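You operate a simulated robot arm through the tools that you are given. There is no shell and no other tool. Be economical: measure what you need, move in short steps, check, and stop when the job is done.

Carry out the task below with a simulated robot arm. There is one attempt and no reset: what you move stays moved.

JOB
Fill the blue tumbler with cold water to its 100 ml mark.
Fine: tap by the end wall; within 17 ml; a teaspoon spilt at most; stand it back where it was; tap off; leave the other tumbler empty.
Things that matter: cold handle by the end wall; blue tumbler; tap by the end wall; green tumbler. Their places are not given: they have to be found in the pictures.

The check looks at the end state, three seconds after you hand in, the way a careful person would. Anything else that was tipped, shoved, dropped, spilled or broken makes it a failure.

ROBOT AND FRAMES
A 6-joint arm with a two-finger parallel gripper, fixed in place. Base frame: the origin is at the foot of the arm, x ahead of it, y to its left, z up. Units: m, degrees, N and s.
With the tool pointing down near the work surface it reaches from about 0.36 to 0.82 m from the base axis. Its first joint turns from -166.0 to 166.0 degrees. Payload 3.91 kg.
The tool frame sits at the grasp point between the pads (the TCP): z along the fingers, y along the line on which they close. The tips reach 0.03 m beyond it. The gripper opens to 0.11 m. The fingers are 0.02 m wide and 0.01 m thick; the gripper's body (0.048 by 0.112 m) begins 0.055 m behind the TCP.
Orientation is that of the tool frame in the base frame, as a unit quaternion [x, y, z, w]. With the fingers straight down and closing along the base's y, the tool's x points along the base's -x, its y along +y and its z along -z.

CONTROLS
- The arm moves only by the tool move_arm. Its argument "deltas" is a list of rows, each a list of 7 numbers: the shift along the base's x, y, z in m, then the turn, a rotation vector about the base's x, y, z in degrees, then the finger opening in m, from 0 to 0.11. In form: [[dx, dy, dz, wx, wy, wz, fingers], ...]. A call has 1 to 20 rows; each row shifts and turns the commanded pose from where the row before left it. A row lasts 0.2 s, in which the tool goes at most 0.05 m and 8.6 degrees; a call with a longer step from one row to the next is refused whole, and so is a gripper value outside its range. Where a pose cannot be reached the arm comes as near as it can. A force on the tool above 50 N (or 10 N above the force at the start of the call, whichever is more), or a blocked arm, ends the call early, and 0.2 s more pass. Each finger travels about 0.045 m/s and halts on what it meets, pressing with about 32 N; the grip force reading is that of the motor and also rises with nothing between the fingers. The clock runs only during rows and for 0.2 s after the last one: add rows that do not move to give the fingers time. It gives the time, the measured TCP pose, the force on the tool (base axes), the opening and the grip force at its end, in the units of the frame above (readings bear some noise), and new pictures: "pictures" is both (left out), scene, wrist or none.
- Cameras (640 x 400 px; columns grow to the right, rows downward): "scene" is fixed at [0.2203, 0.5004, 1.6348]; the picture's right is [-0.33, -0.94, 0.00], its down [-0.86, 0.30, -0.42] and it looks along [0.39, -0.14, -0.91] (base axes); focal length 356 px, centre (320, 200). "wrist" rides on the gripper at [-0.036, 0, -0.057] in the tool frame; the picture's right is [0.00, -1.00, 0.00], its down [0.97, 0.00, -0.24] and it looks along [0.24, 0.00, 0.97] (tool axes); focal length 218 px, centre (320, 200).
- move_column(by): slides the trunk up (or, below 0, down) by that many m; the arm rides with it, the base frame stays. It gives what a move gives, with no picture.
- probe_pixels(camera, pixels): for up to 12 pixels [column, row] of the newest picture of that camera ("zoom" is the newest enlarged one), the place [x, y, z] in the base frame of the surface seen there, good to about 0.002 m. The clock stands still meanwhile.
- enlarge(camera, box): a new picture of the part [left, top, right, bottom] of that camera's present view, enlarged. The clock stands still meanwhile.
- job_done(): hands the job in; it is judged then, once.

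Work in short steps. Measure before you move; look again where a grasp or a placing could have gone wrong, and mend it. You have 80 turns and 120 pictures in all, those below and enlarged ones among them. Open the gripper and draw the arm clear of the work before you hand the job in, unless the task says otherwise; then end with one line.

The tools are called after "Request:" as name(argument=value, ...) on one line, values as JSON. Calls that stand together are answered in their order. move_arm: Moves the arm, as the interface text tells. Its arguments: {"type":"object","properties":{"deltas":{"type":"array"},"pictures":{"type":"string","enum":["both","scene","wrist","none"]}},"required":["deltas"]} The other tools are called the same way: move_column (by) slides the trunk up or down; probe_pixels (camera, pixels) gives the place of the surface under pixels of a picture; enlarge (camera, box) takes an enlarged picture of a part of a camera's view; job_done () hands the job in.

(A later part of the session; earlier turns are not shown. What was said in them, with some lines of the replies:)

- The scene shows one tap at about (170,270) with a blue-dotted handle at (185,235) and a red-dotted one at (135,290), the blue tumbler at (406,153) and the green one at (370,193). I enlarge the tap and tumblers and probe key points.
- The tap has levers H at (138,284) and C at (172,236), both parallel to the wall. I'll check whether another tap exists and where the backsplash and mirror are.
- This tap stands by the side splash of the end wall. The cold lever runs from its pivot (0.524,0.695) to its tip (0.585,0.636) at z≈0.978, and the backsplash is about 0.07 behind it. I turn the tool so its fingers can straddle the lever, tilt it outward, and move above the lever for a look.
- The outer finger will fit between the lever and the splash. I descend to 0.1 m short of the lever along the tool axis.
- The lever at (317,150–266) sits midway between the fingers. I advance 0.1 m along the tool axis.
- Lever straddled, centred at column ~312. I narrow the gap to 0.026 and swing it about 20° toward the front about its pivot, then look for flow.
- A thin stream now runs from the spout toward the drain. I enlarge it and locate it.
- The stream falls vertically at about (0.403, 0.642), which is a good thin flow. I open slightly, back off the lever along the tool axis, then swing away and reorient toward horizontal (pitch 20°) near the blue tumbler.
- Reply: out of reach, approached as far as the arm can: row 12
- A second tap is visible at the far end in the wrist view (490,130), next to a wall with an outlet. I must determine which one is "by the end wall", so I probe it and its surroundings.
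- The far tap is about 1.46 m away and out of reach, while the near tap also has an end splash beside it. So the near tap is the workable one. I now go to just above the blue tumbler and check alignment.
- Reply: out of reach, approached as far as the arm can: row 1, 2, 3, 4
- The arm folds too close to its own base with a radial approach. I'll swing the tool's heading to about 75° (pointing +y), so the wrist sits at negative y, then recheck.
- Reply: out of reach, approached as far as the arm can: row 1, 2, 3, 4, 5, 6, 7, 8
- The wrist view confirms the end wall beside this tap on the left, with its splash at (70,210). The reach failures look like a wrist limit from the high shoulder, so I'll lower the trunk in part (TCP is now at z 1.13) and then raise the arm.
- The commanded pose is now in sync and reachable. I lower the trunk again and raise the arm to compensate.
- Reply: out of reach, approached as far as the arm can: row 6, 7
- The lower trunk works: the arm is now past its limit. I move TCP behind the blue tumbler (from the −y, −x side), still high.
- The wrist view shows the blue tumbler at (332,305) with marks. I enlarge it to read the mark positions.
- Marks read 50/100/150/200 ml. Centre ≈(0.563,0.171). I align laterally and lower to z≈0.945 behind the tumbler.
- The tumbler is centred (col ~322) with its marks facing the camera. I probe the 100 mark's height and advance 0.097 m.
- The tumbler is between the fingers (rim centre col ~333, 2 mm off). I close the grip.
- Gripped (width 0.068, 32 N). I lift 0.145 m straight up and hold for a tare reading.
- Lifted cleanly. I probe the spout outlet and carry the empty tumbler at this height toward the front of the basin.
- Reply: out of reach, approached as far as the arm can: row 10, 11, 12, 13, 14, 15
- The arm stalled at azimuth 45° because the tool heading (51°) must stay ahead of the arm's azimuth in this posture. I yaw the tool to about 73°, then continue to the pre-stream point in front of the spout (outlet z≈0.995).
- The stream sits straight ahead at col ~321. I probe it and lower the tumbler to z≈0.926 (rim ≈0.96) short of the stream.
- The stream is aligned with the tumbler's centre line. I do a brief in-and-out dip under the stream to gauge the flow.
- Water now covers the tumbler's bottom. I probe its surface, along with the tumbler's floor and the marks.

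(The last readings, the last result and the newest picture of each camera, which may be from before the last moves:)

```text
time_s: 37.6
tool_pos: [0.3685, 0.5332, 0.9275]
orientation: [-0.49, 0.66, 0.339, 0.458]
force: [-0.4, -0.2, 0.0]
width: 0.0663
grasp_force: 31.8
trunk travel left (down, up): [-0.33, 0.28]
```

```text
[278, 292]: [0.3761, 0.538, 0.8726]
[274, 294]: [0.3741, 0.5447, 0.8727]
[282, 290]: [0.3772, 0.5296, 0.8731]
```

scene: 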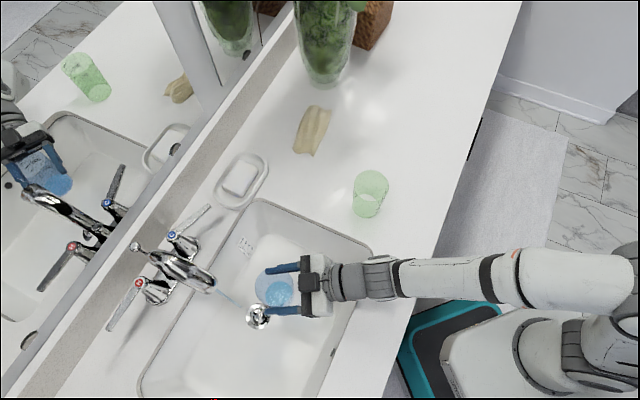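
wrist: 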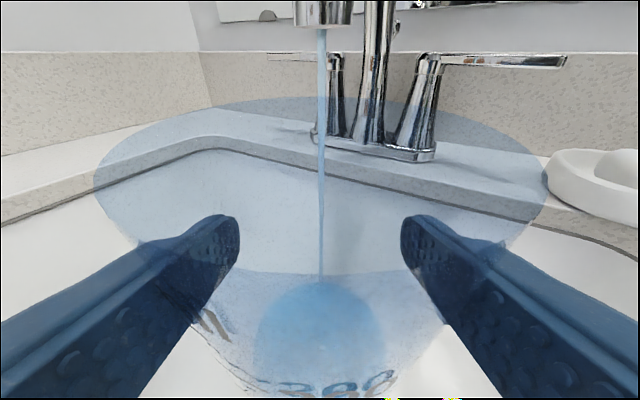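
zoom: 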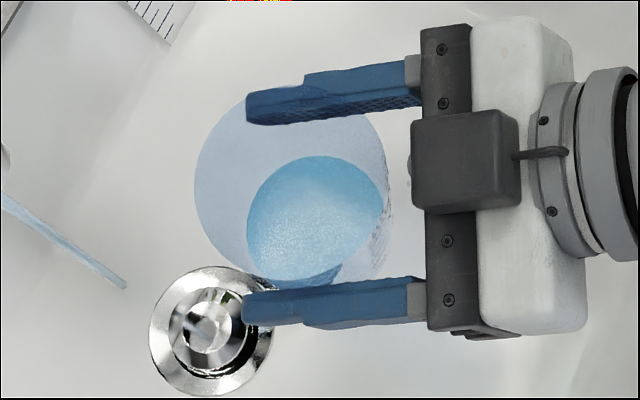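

Water stands about 14 mm above the base, against 40 mm for the 100 mark, roughly 15 ml after about 1 s. I go back in for about 3 s.

Request:
move_arm(deltas=[[0.0097, 0.0319, 0, 0, 0, 0, 0.05], [0.0097, 0.0319, 0, 0, 0, 0, 0.05], [0.0097, 0.0319, 0, 0, 0, 0, 0.05], [0, 0, 0, 0, 0, 0, 0.05], [0, 0, 0, 0, 0, 0, 0.05], [0, 0, 0, 0, 0, 0, 0.05], [0, 0, 0, 0, 0, 0, 0.05], [0, 0, 0, 0, 0, 0, 0.05], [0, 0, 0, 0, 0, 0, 0.05], [0, 0, 0, 0, 0, 0, 0.05], [0, 0, 0, 0, 0, 0, 0.05], [0, 0, 0, 0, 0, 0, 0.05], [0, 0, 0, 0, 0, 0, 0.05], [0, 0, 0, 0, 0, 0, 0.05], [-0.0097, -0.0319, 0, 0, 0, 0, 0.05], [-0.0097, -0.0319, 0, 0, 0, 0, 0.05], [-0.0097, -0.0319, 0, 0, 0, 0, 0.05], [0, 0, 0, 0, 0, 0, 0.05]])

Request:
probe_pixels(camera="scene", pixels=[[278, 292], [274, 294], [282, 290], [270, 288]])

Request:
enlarge(camera="scene", box=[230, 250, 330, 330])

```text
time_s: 41.4
tool_pos: [0.3694, 0.5331, 0.9282]
orientation: [-0.49, 0.66, 0.339, 0.458]
force: [-0.3, -0.2, -0.7]
width: 0.0665
grasp_force: 32.0
trunk travel left (down, up): [-0.33, 0.28]
```

scene: 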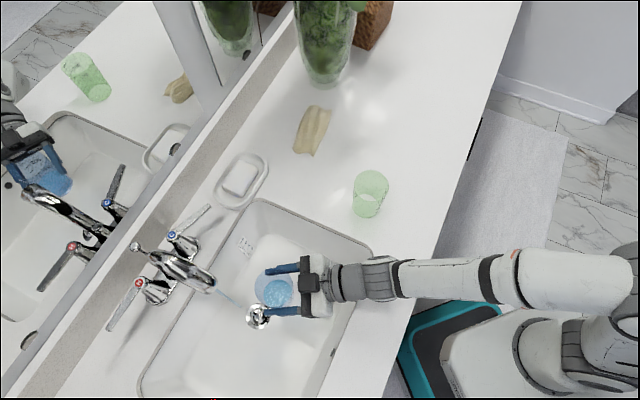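
wrist: 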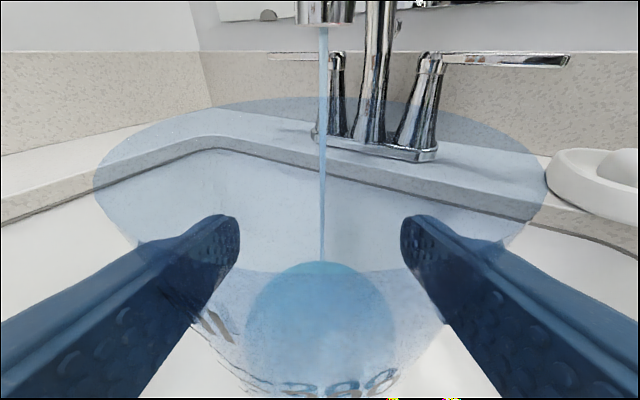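

```text
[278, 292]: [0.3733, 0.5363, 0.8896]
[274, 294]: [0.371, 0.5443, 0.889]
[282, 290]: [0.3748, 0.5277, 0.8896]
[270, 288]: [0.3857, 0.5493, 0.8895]
```

```text
5.00 times, centred on (280, 290) of scene
```

zoom: 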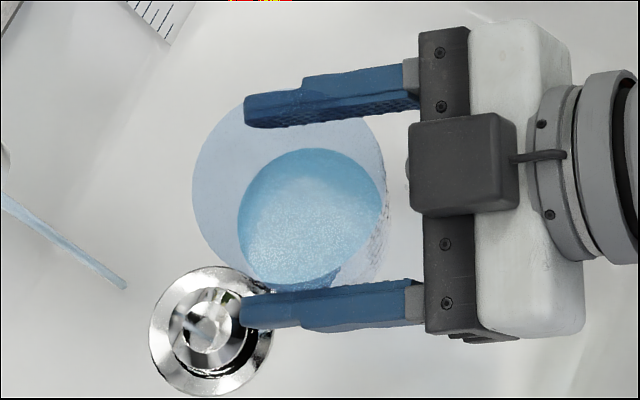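

Level is now about 28 mm above the base (~60 ml), a rate near 14 ml/s. About 40 ml remains, so I go in with 10 hold rows.

Request:
move_arm(deltas=[[0.0097, 0.0319, 0, 0, 0, 0, 0.05], [0.0097, 0.0319, 0, 0, 0, 0, 0.05], [0.0097, 0.0319, 0, 0, 0, 0, 0.05], [0, 0, 0, 0, 0, 0, 0.05], [0, 0, 0, 0, 0, 0, 0.05], [0, 0, 0, 0, 0, 0, 0.05], [0, 0, 0, 0, 0, 0, 0.05], [0, 0, 0, 0, 0, 0, 0.05], [0, 0, 0, 0, 0, 0, 0.05], [0, 0, 0, 0, 0, 0, 0.05], [0, 0, 0, 0, 0, 0, 0.05], [0, 0, 0, 0, 0, 0, 0.05], [0, 0, 0, 0, 0, 0, 0.05], [-0.0097, -0.0319, 0, 0, 0, 0, 0.05], [-0.0097, -0.0319, 0, 0, 0, 0, 0.05], [-0.0097, -0.0319, 0, 0, 0, 0, 0.05], [0, 0, 0, 0, 0, 0, 0.05]])

Request:
probe_pixels(camera="scene", pixels=[[278, 292], [274, 294], [282, 290], [270, 288]])

```text
time_s: 45.0
tool_pos: [0.3687, 0.5335, 0.9276]
orientation: [-0.489, 0.66, 0.339, 0.458]
force: [-0.5, -0.2, -1.4]
width: 0.0664
grasp_force: 31.8
trunk travel left (down, up): [-0.33, 0.28]
```

scene: 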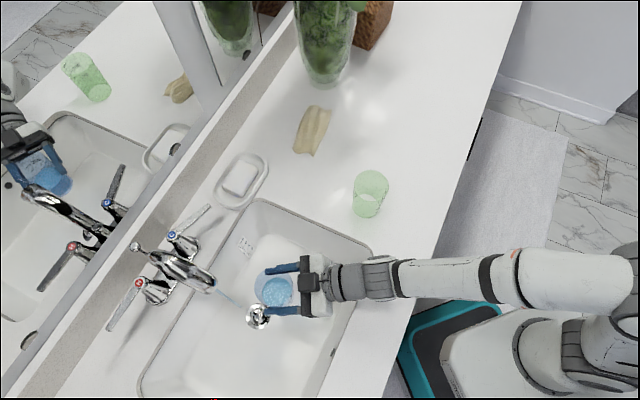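
wrist: 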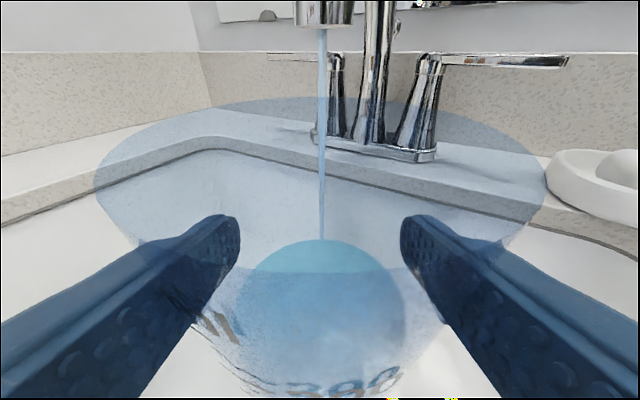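

```text
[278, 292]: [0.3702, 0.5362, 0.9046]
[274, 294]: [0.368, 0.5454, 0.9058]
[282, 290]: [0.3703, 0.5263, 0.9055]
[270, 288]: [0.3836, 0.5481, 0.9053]
```

The surface reads 0.905, about 44 mm above my estimate of the base, possibly a little over. I enlarge the wrist view to compare with the printed marks.

Request:
enlarge(camera="wrist", box=[180, 270, 440, 400])

Request:
enlarge(camera="scene", box=[240, 255, 310, 325])

```text
2.46 times, centred on (310, 335) of wrist
```

zoom: 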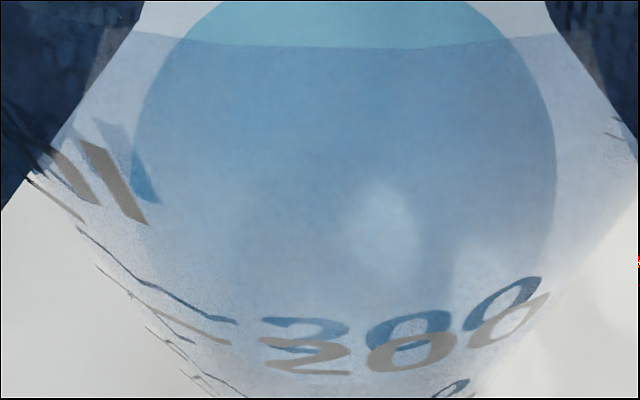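

```text
5.71 times, centred on (275, 290) of scene
```

zoom: 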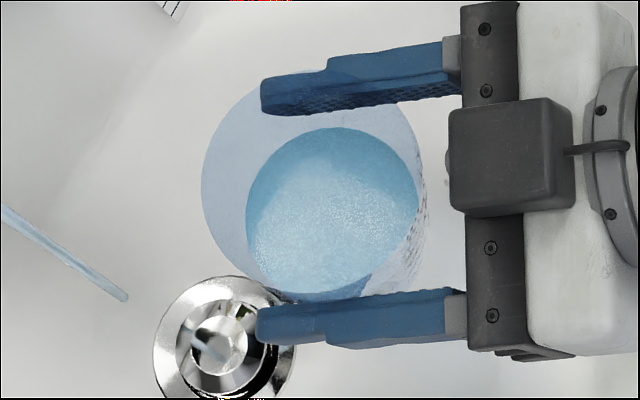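

I probe the printed 200 mark and text edges to fix the tumbler's true height in the grip.

Request:
probe_pixels(camera="wrist", pixels=[[271, 392], [271, 383], [266, 390], [264, 381], [300, 386], [303, 395], [340, 386], [355, 388], [320, 97], [230, 340], [222, 333], [235, 355]])

Request:
probe_pixels(camera="zoom", pixels=[[205, 160], [210, 220], [415, 240], [420, 200], [408, 260], [300, 92], [250, 110], [415, 225]])

```text
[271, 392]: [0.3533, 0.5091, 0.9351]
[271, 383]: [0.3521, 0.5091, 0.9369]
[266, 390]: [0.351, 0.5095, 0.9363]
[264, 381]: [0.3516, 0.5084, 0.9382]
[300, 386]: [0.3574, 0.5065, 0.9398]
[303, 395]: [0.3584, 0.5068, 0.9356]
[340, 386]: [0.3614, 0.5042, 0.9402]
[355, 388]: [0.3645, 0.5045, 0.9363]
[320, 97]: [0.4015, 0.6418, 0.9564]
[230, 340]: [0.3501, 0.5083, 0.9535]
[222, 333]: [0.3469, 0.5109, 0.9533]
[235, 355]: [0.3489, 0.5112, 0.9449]
```

```text
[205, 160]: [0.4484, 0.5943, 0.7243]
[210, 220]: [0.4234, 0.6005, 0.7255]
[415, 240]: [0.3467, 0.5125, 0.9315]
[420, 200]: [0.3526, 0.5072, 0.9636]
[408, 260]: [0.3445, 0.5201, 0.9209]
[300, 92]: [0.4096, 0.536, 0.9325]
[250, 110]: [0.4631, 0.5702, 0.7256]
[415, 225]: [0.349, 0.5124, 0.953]
```

The 200 mark now probes at z≈0.937, so the 100 mark sits near 0.907 (the tumbler crept up about 6 mm in the grip). With the water at 0.9053, that's about 95 ml, which is good. I raise it gently and carry it back.

Request:
move_arm(deltas=[[0, 0, 0.008, 0, 0, 0, 0.05], [0, 0, 0.015, 0, 0, 0, 0.05], [0, 0, 0.02, 0, 0, 0, 0.05], [0, 0, 0.02, 0, 0, 0, 0.05], [0, 0, 0.02, 0, 0, 0, 0.05], [0, 0, 0.02, 0, 0, 0, 0.05], [0, 0, 0.02, 0, 0, 0, 0.05], [0, 0, 0.02, 0, 0, 0, 0.05], [0, 0, 0.012, 0, 0, 0, 0.05], [0, 0, 0.005, 0, 0, 0, 0.05], [0, 0, 0, 0, 0, 0, 0.05]], pictures="none")

Request:
move_arm(deltas=[[0.0035, -0.0065, 0, 0, 0, 0, 0.05], [0.007, -0.013, 0, 0, 0, 0, 0.05], [0.0105, -0.0205, 0, 0, 0, 0, 0.05], [0.0105, -0.0205, 0, 0, 0, 0, 0.05], [0.0105, -0.0205, 0, 0, 0, 0, 0.05], [0.0105, -0.0205, 0, 0, 0, 0, 0.05], [0.0105, -0.0205, 0, 0, 0, 0, 0.05], [0.0105, -0.0205, 0, 0, 0, 0, 0.05], [0.0105, -0.0205, 0, 0, 0, 0, 0.05], [0.0105, -0.0205, 0, 0, 0, 0, 0.05], [0.0105, -0.0205, 0, 0, 0, 0, 0.05], [0.0105, -0.0205, 0, 0, 0, 0, 0.05], [0.0105, -0.0205, 0, 0, 0, 0, 0.05], [0.0105, -0.0205, 0, 0, 0, 0, 0.05], [0.0105, -0.0205, 0, 0, 0, 0, 0.05], [0.0105, -0.0205, 0, 0, 0, 0, 0.05], [0.0105, -0.0205, 0, 0, 0, 0, 0.05], [0.0105, -0.0195, 0, 0, 0, 0, 0.05], [0.007, -0.01, 0, 0, 0, 0, 0.05], [0.005, -0.009, 0, 0, 0, 0, 0.05]])

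```text
time_s: 47.4
tool_pos: [0.3708, 0.5332, 1.0866]
orientation: [-0.489, 0.66, 0.339, 0.458]
force: [0.1, 0.1, -1.4]
width: 0.066
grasp_force: 32.1
trunk travel left (down, up): [-0.33, 0.28]
```

```text
time_s: 51.6
tool_pos: [0.5601, 0.1677, 1.0867]
orientation: [-0.489, 0.661, 0.338, 0.457]
force: [0.0, 0.4, -0.7]
width: 0.0648
grasp_force: 32.0
trunk travel left (down, up): [-0.33, 0.28]
```

scene: 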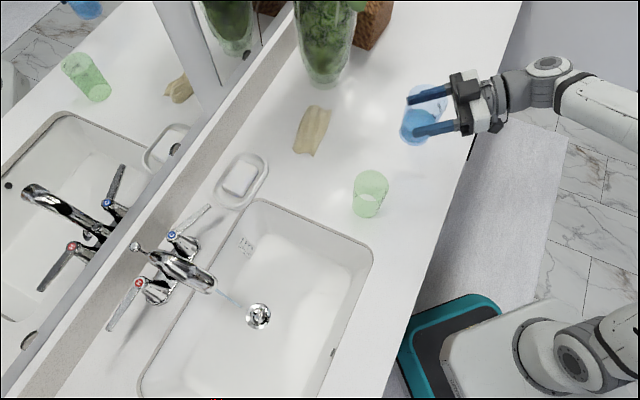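
wrist: 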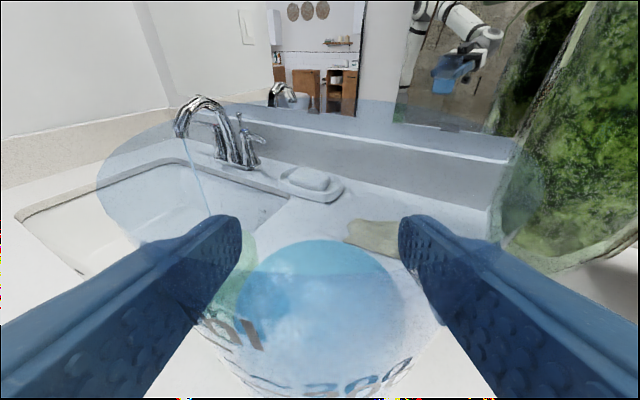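

Carried back over its place without spilling. I yaw back to the original heading and lower most of the way.

Request:
move_arm(deltas=[[0, 0, 0, 0, 0, -5.55, 0.05], [0, 0, 0, 0, 0, -5.55, 0.05], [0, 0, -0.01, 0, 0, -5.55, 0.05], [0, 0, -0.02, 0, 0, -5.55, 0.05], [0, 0, -0.025, 0, 0, 0, 0.05], [0, 0, -0.025, 0, 0, 0, 0.05], [0, 0, -0.025, 0, 0, 0, 0.05], [0, 0, -0.02, 0, 0, 0, 0.05], [0, 0, -0.008, 0, 0, 0, 0.05], [0, 0, 0, 0, 0, 0, 0.05]])

Request:
enlarge(camera="scene", box=[360, 110, 460, 190])

```text
time_s: 53.8
tool_pos: [0.5591, 0.1676, 0.9548]
orientation: [-0.353, 0.742, 0.245, 0.515]
force: [-0.1, -0.3, -2.1]
width: 0.0645
grasp_force: 31.0
trunk travel left (down, up): [-0.33, 0.28]
```

scene: 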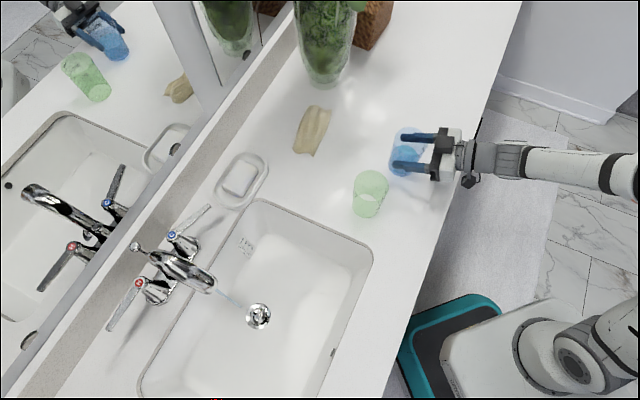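
wrist: 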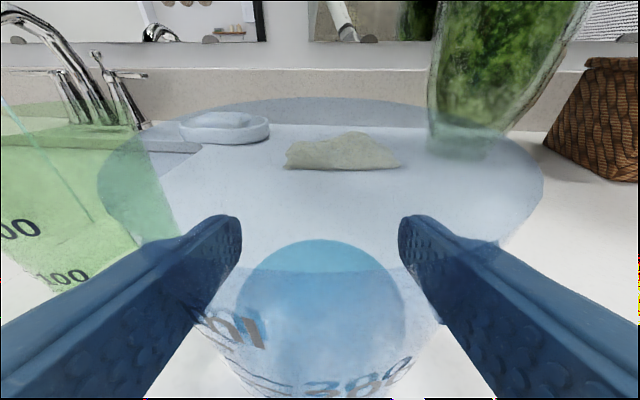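

```text
5.00 times, centred on (410, 150) of scene
```

zoom: 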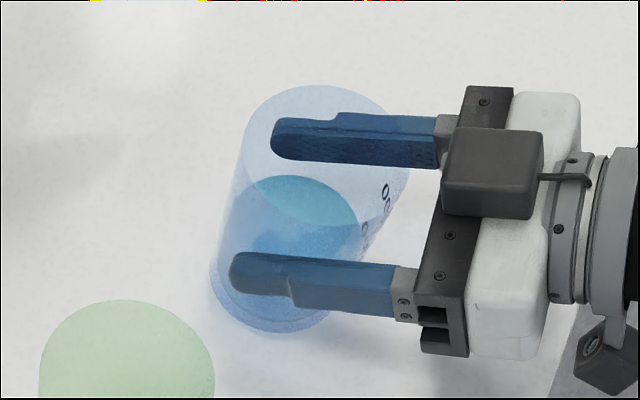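

Force z is steady near −2 N and the tumbler is just above the counter. I lower in small steps and watch for contact.

Request:
move_arm(deltas=[[0, 0, -0.003, 0, 0, 0, 0.05], [0, 0, -0.003, 0, 0, 0, 0.05], [0, 0, -0.002, 0, 0, 0, 0.05], [0, 0, 0, 0, 0, 0, 0.05]], pictures="none")

```text
time_s: 54.8
tool_pos: [0.56, 0.1677, 0.9457]
orientation: [-0.355, 0.742, 0.246, 0.513]
force: [0.5, -0.1, -1.2]
width: 0.0646
grasp_force: 31.8
trunk travel left (down, up): [-0.33, 0.28]
```

Request:
move_arm(deltas=[[0, 0, -0.0015, 0, 0, 0, 0.05], [0, 0, -0.0015, 0, 0, 0, 0.05], [0, 0, 0, 0, 0, 0, 0.05]], pictures="wrist")

Request:
enlarge(camera="scene", box=[360, 110, 460, 190])

Request:
probe_pixels(camera="wrist", pixels=[[255, 383], [275, 387], [330, 385], [360, 385], [325, 260], [345, 260]])

```text
time_s: 55.6
tool_pos: [0.5588, 0.1681, 0.9457]
orientation: [-0.354, 0.741, 0.245, 0.515]
force: [0.8, 0.0, 11.5]
width: 0.0647
grasp_force: 32.2
trunk travel left (down, up): [-0.33, 0.28]
```

wrist: 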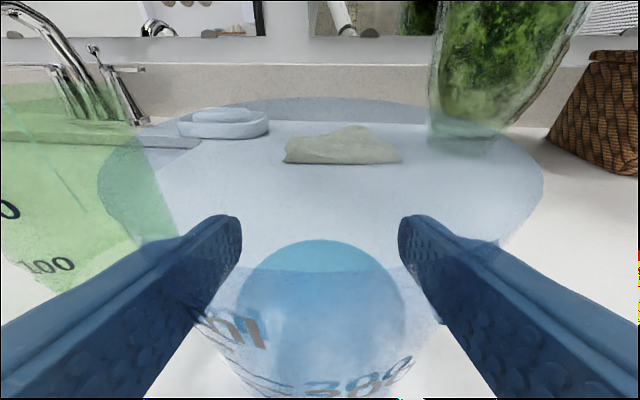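

```text
5.00 times, centred on (410, 150) of scene
```

zoom: 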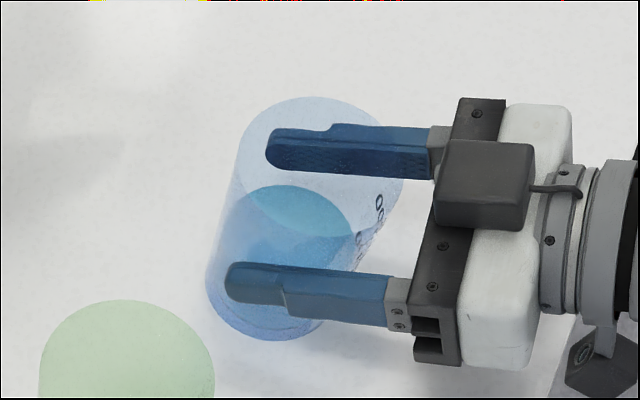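

```text
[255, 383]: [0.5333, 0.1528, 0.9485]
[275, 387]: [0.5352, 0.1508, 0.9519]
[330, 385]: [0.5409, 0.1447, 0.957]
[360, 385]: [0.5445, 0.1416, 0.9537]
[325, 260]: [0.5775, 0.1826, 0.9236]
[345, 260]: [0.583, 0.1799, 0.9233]
```

Contact (force +11.5 N, TCP 0.9457 as at pick-up). I ease off 2 mm, open, and back away along the tool heading to read the level.

Request:
move_arm(deltas=[[0, 0, 0.0015, 0, 0, 0, 0.05], [0, 0, 0, 0, 0, 0, 0.07], [0, 0, 0, 0, 0, 0, 0.08], [0, 0, 0, 0, 0, 0, 0.1], [0, 0, 0, 0, 0, 0, 0.11], [0, 0, 0, 0, 0, 0, 0.11], [0, 0, 0, 0, 0, 0, 0.11]])

Request:
move_arm(deltas=[[-0.0075, -0.0093, 0, 0, 0, 0, 0.11], [-0.0152, -0.0187, 0, 0, 0, 0, 0.11], [-0.0152, -0.0187, 0, 0, 0, 0, 0.11], [-0.0152, -0.0187, 0, 0, 0, 0, 0.11], [-0.0075, -0.0093, 0, 0, 0, 0, 0.11], [0, 0, 0, 0, 0, 0, 0.11]])

Request:
enlarge(camera="wrist", box=[230, 60, 410, 260])

```text
time_s: 57.2
tool_pos: [0.5598, 0.1684, 0.9446]
orientation: [-0.353, 0.742, 0.245, 0.515]
force: [0.1, -0.5, -0.2]
width: 0.1098
grasp_force: 0.0
trunk travel left (down, up): [-0.33, 0.28]
```

scene: 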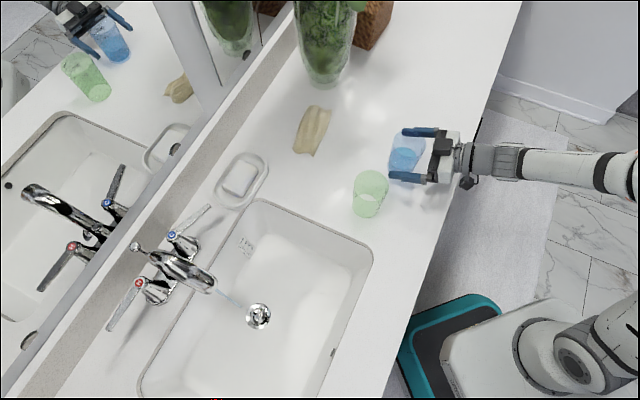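
wrist: 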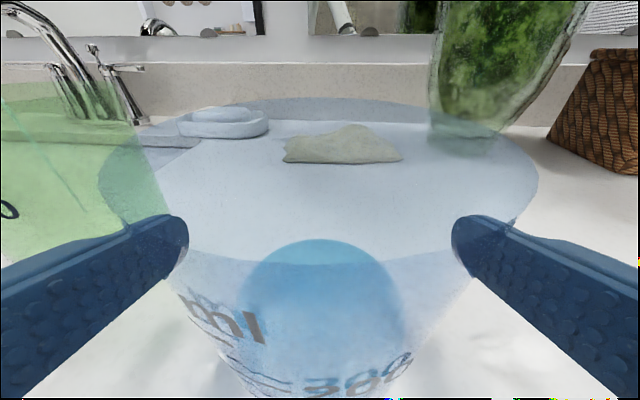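

```text
time_s: 58.6
tool_pos: [0.4981, 0.0927, 0.9446]
orientation: [-0.353, 0.742, 0.244, 0.515]
force: [-1.1, -0.3, 0.3]
width: 0.1099
grasp_force: 0.1
trunk travel left (down, up): [-0.33, 0.28]
```

scene: 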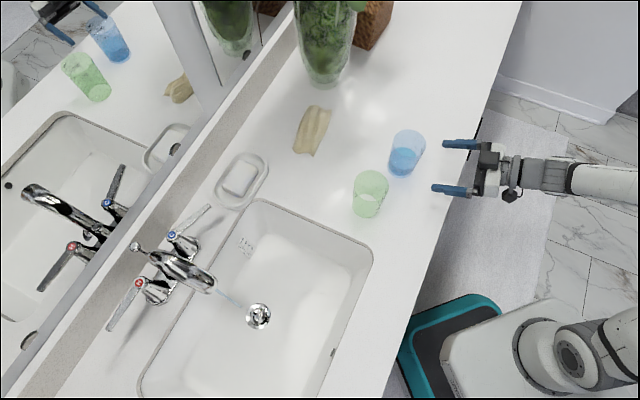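
wrist: 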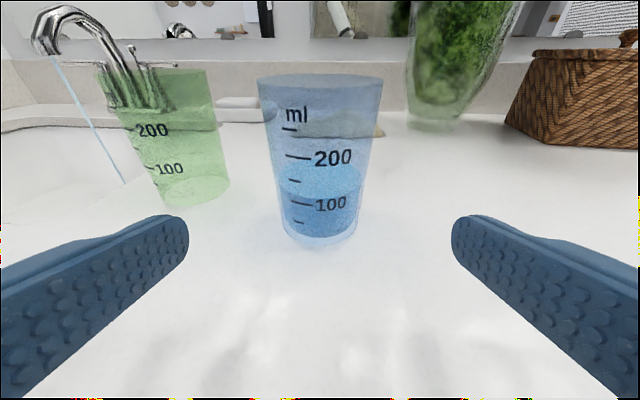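

```text
2.00 times, centred on (320, 160) of wrist
```

zoom: 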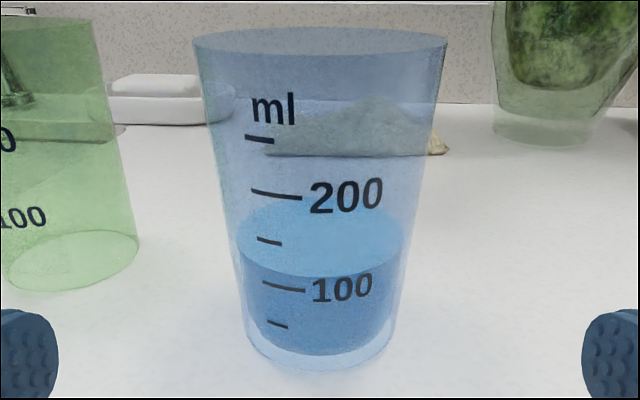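

The surface appears a bit above the 100 line. I probe both precisely.

Request:
probe_pixels(camera="zoom", pixels=[[285, 287], [298, 290], [270, 284], [265, 191], [290, 195], [270, 241], [278, 324], [320, 250], [300, 260], [340, 255], [280, 245], [350, 262]])

Request:
probe_pixels(camera="scene", pixels=[[403, 157], [400, 160], [408, 158], [404, 163]])

```text
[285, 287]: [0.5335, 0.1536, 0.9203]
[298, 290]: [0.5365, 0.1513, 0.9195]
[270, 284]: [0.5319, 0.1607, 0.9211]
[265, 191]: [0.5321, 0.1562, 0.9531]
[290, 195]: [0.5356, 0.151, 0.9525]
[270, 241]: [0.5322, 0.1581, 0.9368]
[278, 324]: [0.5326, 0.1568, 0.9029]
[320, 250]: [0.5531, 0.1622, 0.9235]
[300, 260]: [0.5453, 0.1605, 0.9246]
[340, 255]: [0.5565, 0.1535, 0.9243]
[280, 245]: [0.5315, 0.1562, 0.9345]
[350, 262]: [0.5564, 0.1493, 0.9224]
```

```text
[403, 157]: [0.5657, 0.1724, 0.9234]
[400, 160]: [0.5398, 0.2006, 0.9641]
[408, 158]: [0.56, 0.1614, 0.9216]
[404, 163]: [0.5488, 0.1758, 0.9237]
```

Water averages 0.9234 against the 100 mark at 0.9203 (16.5 mm per 50 ml), so about 109 ml, within tolerance. The tumbler is back in place. Now I close the tap: raise the trunk back and probe the lever.

Request:
move_column(by=0.22)

Request:
enlarge(camera="scene", box=[130, 180, 250, 300])

Request:
probe_pixels(camera="scene", pixels=[[172, 236], [209, 207], [200, 214], [190, 222]])

```text
time_s: 61.0
tool_pos: [0.4981, 0.0928, 1.1653]
orientation: [-0.353, 0.742, 0.244, 0.514]
force: [0.3, 0.9, 0.2]
width: 0.1102
grasp_force: 0.0
trunk travel left (down, up): [-0.55, 0.06]
```

```text
3.33 times, centred on (190, 240) of scene
```

zoom: 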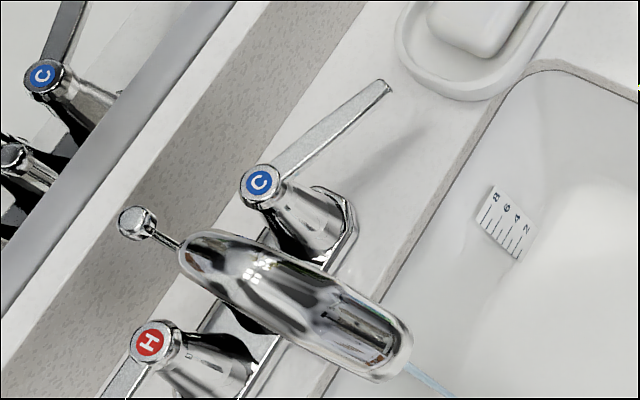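

```text
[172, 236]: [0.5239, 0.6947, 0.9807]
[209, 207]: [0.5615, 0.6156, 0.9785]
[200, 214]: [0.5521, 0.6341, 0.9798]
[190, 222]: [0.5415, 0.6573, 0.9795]
```

The lever is at −65° (20° open). I reorient to the straddling orientation while moving toward the tap at safe height.

Request:
move_arm(deltas=[[0, 0, 0.01, 3.01, 4.91, -5.53, 0.11], [0, 0, 0.01, 3.01, 4.91, -5.53, 0.11], [0, 0.03, 0.01, 3.01, 4.91, -5.53, 0.11], [0, 0.03, 0.01, 3.01, 4.91, -5.53, 0.11], [0, 0.03, 0, 3.01, 4.91, -5.53, 0.11], [0, 0.03, 0, 3.01, 4.91, -5.53, 0.1], [0, 0.03, 0, 3.01, 4.91, -5.53, 0.09], [0, 0.03, 0, 3.01, 4.91, -5.53, 0.08], [0, 0.03, 0, 3.01, 4.91, -5.53, 0.07], [0, 0.03, 0, 3.01, 4.91, -5.53, 0.06], [0, 0.03, 0, 3.01, 4.91, -5.53, 0.05], [0, 0.03, 0, 3.01, 4.91, -5.53, 0.045], [0, 0.03, 0, 3.01, 4.91, -5.53, 0.045], [0, 0.03, 0, 3.01, 4.91, -5.53, 0.045], [0, 0, 0, 0, 0, 0, 0.045]])

```text
time_s: 64.2
tool_pos: [0.5083, 0.4277, 1.2116]
orientation: [0.514, 0.804, 0.254, 0.161]
force: [-0.7, -0.4, -0.9]
width: 0.0452
grasp_force: 0.1
out of reach, approached as far as the arm can: row 8, 9
trunk travel left (down, up): [-0.55, 0.06]
```

scene: 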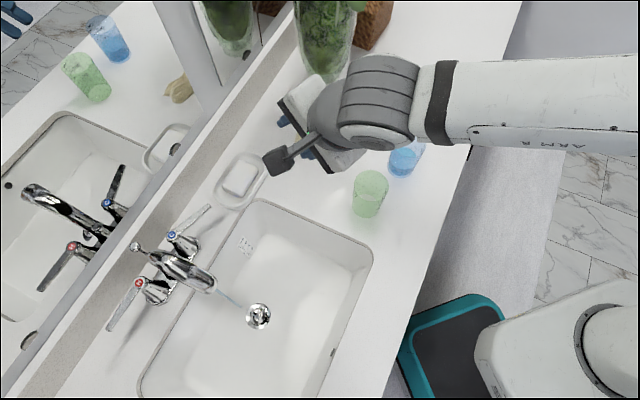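
wrist: 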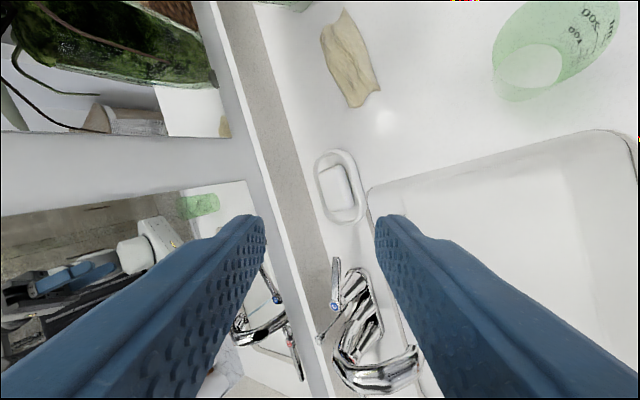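

Orientation reached; now to the pre-contact pose 0.12 m short of the lever.

Request:
move_arm(deltas=[[-0.0035, 0.0303, -0.015, 0, 0, 0, 0.045], [-0.0035, 0.0303, -0.015, 0, 0, 0, 0.045], [-0.0035, 0.0303, -0.022, 0, 0, 0, 0.045], [-0.0035, 0.0303, -0.025, 0, 0, 0, 0.045], [-0.0035, 0.0303, -0.03, 0, 0, 0, 0.045], [-0.0035, 0.0303, -0.03, 0, 0, 0, 0.045], [0, 0, 0, 0, 0, 0, 0.045]])

```text
time_s: 65.8
tool_pos: [0.4872, 0.6094, 1.0744]
orientation: [0.512, 0.805, 0.253, 0.161]
force: [0.3, -0.4, 0.0]
width: 0.0449
grasp_force: 0.0
trunk travel left (down, up): [-0.55, 0.06]
```

scene: 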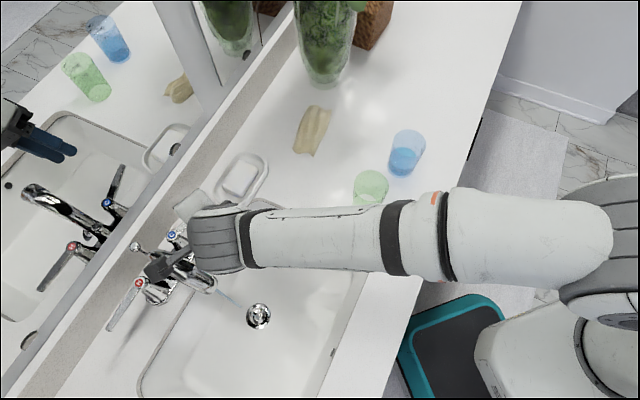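
wrist: 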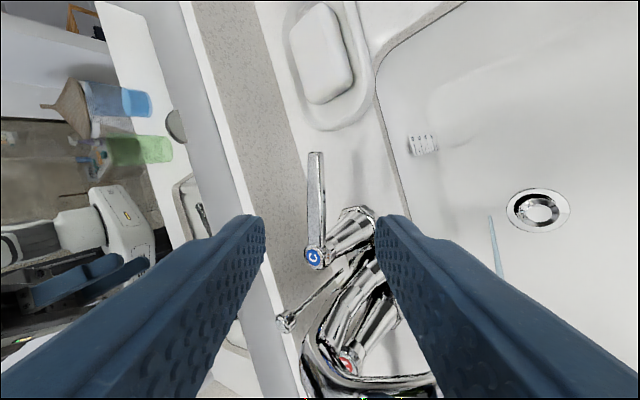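

Lever centred (col 316). I advance 0.12 m, narrow the fingers, and swing back 20°.

Request:
move_arm(deltas=[[0.0156, 0.0073, -0.0246, 0, 0, 0, 0.045], [0.0156, 0.0073, -0.0246, 0, 0, 0, 0.045], [0.0156, 0.0073, -0.0246, 0, 0, 0, 0.045], [0.0156, 0.0073, -0.0246, 0, 0, 0, 0.045], [0, 0, 0, 0, 0, 0, 0.026], [0, 0, 0, 0, 0, 0, 0.026], [0.0047, 0.0026, 0, 0, 0, 5, 0.026], [0.0045, 0.003, 0, 0, 0, 5, 0.026], [0.0042, 0.0034, 0, 0, 0, 5, 0.026], [0.0039, 0.0037, 0, 0, 0, 5, 0.026], [0, 0, 0, 0, 0, 0, 0.026]])

```text
time_s: 68.2
tool_pos: [0.5561, 0.6485, 0.9703]
orientation: [0.366, 0.878, 0.28, 0.126]
force: [1.2, 0.0, 0.6]
width: 0.0265
grasp_force: 0.3
out of reach, approached as far as the arm can: row 10
trunk travel left (down, up): [-0.55, 0.06]
```

scene: 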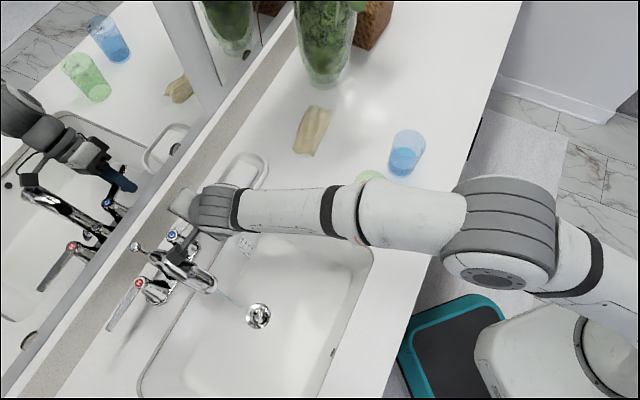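
wrist: 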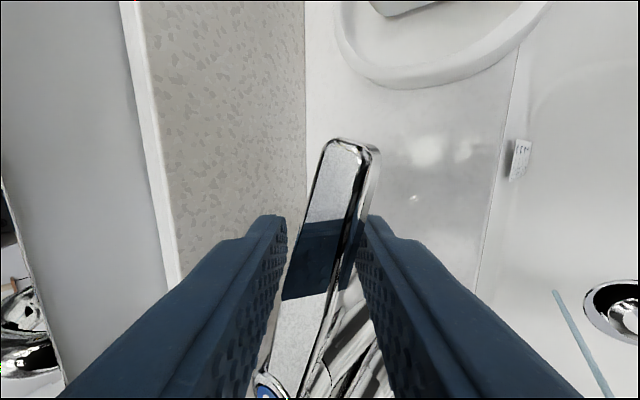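

The arm hits its outer reach with the lever still ~10° open. I tilt the tool 12° more outward about the TCP to gain reach, and push the lever on.

Request:
move_arm(deltas=[[0, 0, 0.001, 4.24, -4.24, 0, 0.026], [0, 0, 0.001, 4.24, -4.24, 0, 0.026], [0.003, 0.0025, 0.001, 0, 0, 0, 0.026], [0.003, 0.0025, 0, 0, 0, 0, 0.026], [0.003, 0.0025, 0, 0, 0, 0, 0.026], [0, 0, 0, 0, 0, 0, 0.026]])

```text
time_s: 69.6
tool_pos: [0.5656, 0.6563, 0.9734]
orientation: [0.351, 0.847, 0.369, 0.151]
force: [0.5, -6.2, 0.6]
width: 0.0266
grasp_force: 1.0
trunk travel left (down, up): [-0.55, 0.06]
```

scene: 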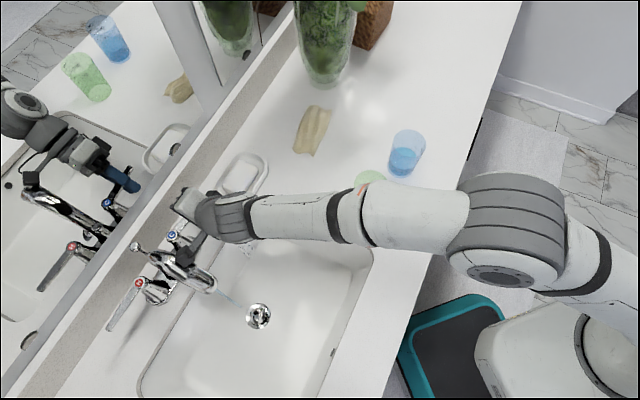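
wrist: 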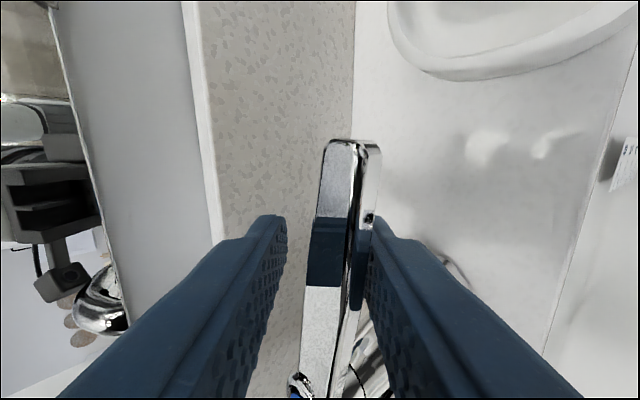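

Working: the inner finger is pushing the lever and the stream is thinner. I push a further ~8 mm.

Request:
move_arm(deltas=[[0.002, 0.002, 0, 0, 0, 0, 0.026], [0.002, 0.002, 0, 0, 0, 0, 0.026], [0.002, 0.002, 0, 0, 0, 0, 0.026], [0, 0, 0, 0, 0, 0, 0.026]])

Request:
enlarge(camera="scene", box=[180, 240, 280, 340])

```text
time_s: 70.6
tool_pos: [0.5697, 0.6599, 0.9762]
orientation: [0.351, 0.847, 0.369, 0.151]
force: [-1.8, -17.4, 8.2]
width: 0.0267
grasp_force: 1.0
trunk travel left (down, up): [-0.55, 0.06]
```

scene: 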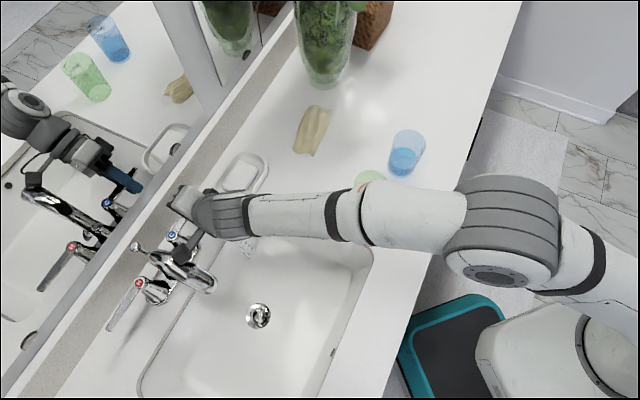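
wrist: 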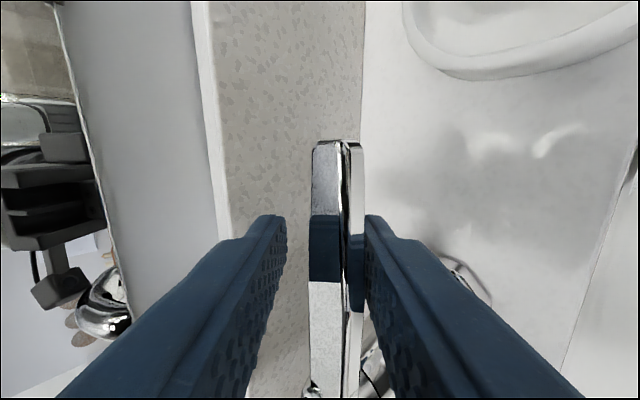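

```text
4.00 times, centred on (230, 290) of scene
```

zoom: 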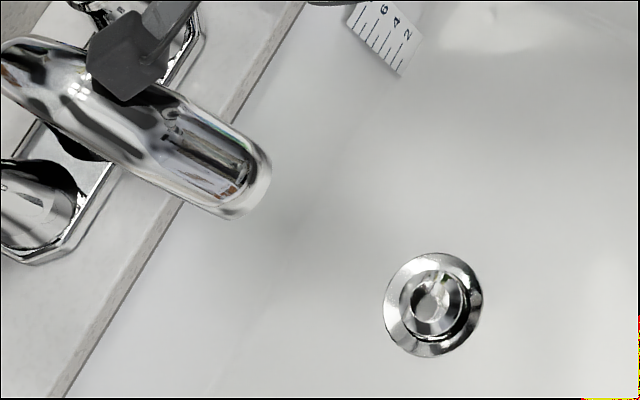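

The stream has stopped and the force (17 N) shows the lever at its stop. I open and retract along the tool axis, then draw clear.

Request:
move_arm(deltas=[[0, 0, 0, 0, 0, 0, 0.045], [0, 0, 0, 0, 0, 0, 0.045], [-0.0154, -0.0156, 0.0204, 0, 0, 0, 0.045], [-0.0154, -0.0156, 0.0204, 0, 0, 0, 0.045], [-0.0154, -0.0156, 0.0204, 0, 0, 0, 0.045], [-0.0154, -0.0156, 0.0204, 0, 0, 0, 0.045], [-0.01, -0.02, 0.03, 0, 0, 0, 0.06], [-0.01, -0.03, 0.02, 0, 0, 0, 0.08], [-0.01, -0.04, 0.01, 0, 0, 0, 0.1], [-0.01, -0.04, 0.01, 0, 0, 0, 0.11], [-0.01, -0.04, 0, 0, 0, 0, 0.11], [-0.01, -0.04, 0, 0, 0, 0, 0.11], [0, 0, 0, 0, 0, 0, 0.11]])

Request:
enlarge(camera="scene", box=[120, 180, 280, 340])

Request:
probe_pixels(camera="scene", pixels=[[172, 236], [196, 200], [190, 210], [183, 219]])

```text
time_s: 73.4
tool_pos: [0.4481, 0.3906, 1.1252]
orientation: [0.352, 0.847, 0.369, 0.152]
force: [0.0, -0.5, -0.4]
width: 0.1102
grasp_force: 0.1
trunk travel left (down, up): [-0.55, 0.06]
```

scene: 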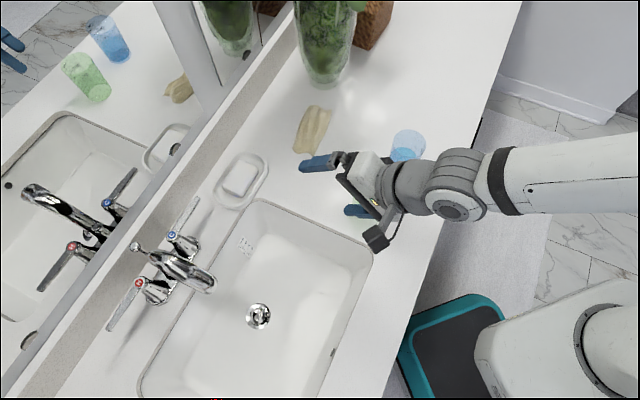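
wrist: 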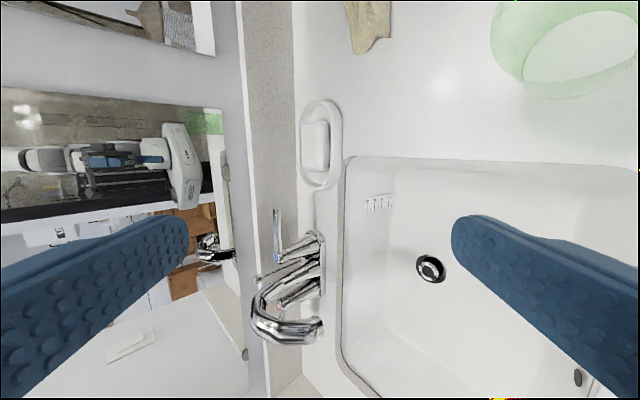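

```text
2.50 times, centred on (200, 260) of scene
```

zoom: 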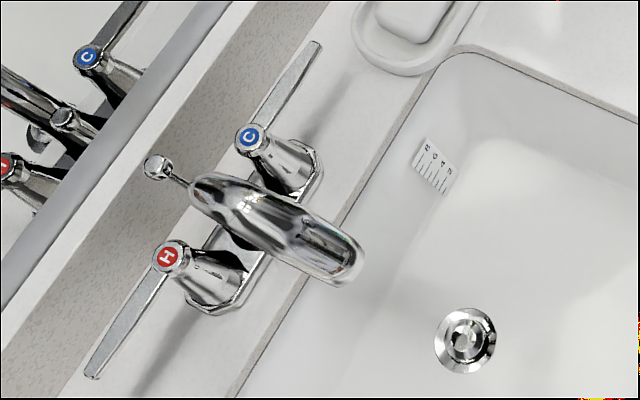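

```text
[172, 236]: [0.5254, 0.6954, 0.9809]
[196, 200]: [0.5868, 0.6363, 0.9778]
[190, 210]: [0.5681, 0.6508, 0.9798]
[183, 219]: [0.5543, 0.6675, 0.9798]
```

Lever is back in its original position and no stream shows. I raise the arm clear and check the tumblers a last time.

Request:
move_arm(deltas=[[-0.01, 0, 0.03, 0, 0, 0, 0.11], [-0.02, 0, 0.03, 0, 0, 0, 0.11], [-0.025, 0.01, 0.02, 0, 0, 0, 0.11], [-0.03, 0.01, 0, 0, 0, 0, 0.11], [-0.03, 0.01, 0, 0, 0, 0, 0.11], [0, 0, 0, 0, 0, 0, 0.11]], pictures="scene")

Request:
enlarge(camera="scene", box=[330, 100, 450, 230])

```text
time_s: 74.8
tool_pos: [0.3461, 0.42, 1.1796]
orientation: [0.351, 0.848, 0.368, 0.152]
force: [0.8, 0.0, -0.6]
width: 0.1099
grasp_force: 0.0
out of reach, approached as far as the arm can: row 1, 2, 3
trunk travel left (down, up): [-0.55, 0.06]
```

scene: 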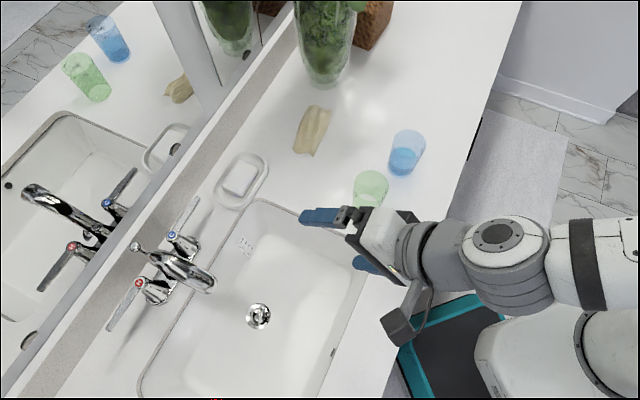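

```text
3.08 times, centred on (390, 165) of scene
```

zoom: 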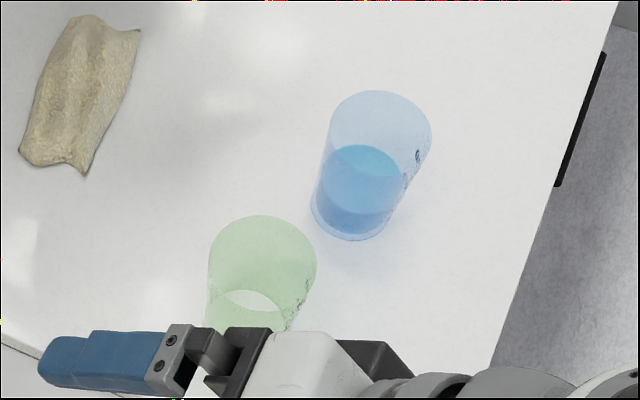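

The blue tumbler is back at its original spot at about 109 ml, the green one is empty and untouched, the tap is off and the arm is clear. I hand in.

Request:
job_done()

```text
The job is handed in.
```

I filled the blue tumbler with cold water to about 109 ml, which is within the 17 ml allowed, and stood it back where it was. The tap is off, the green tumbler is still empty, and I saw no spills.
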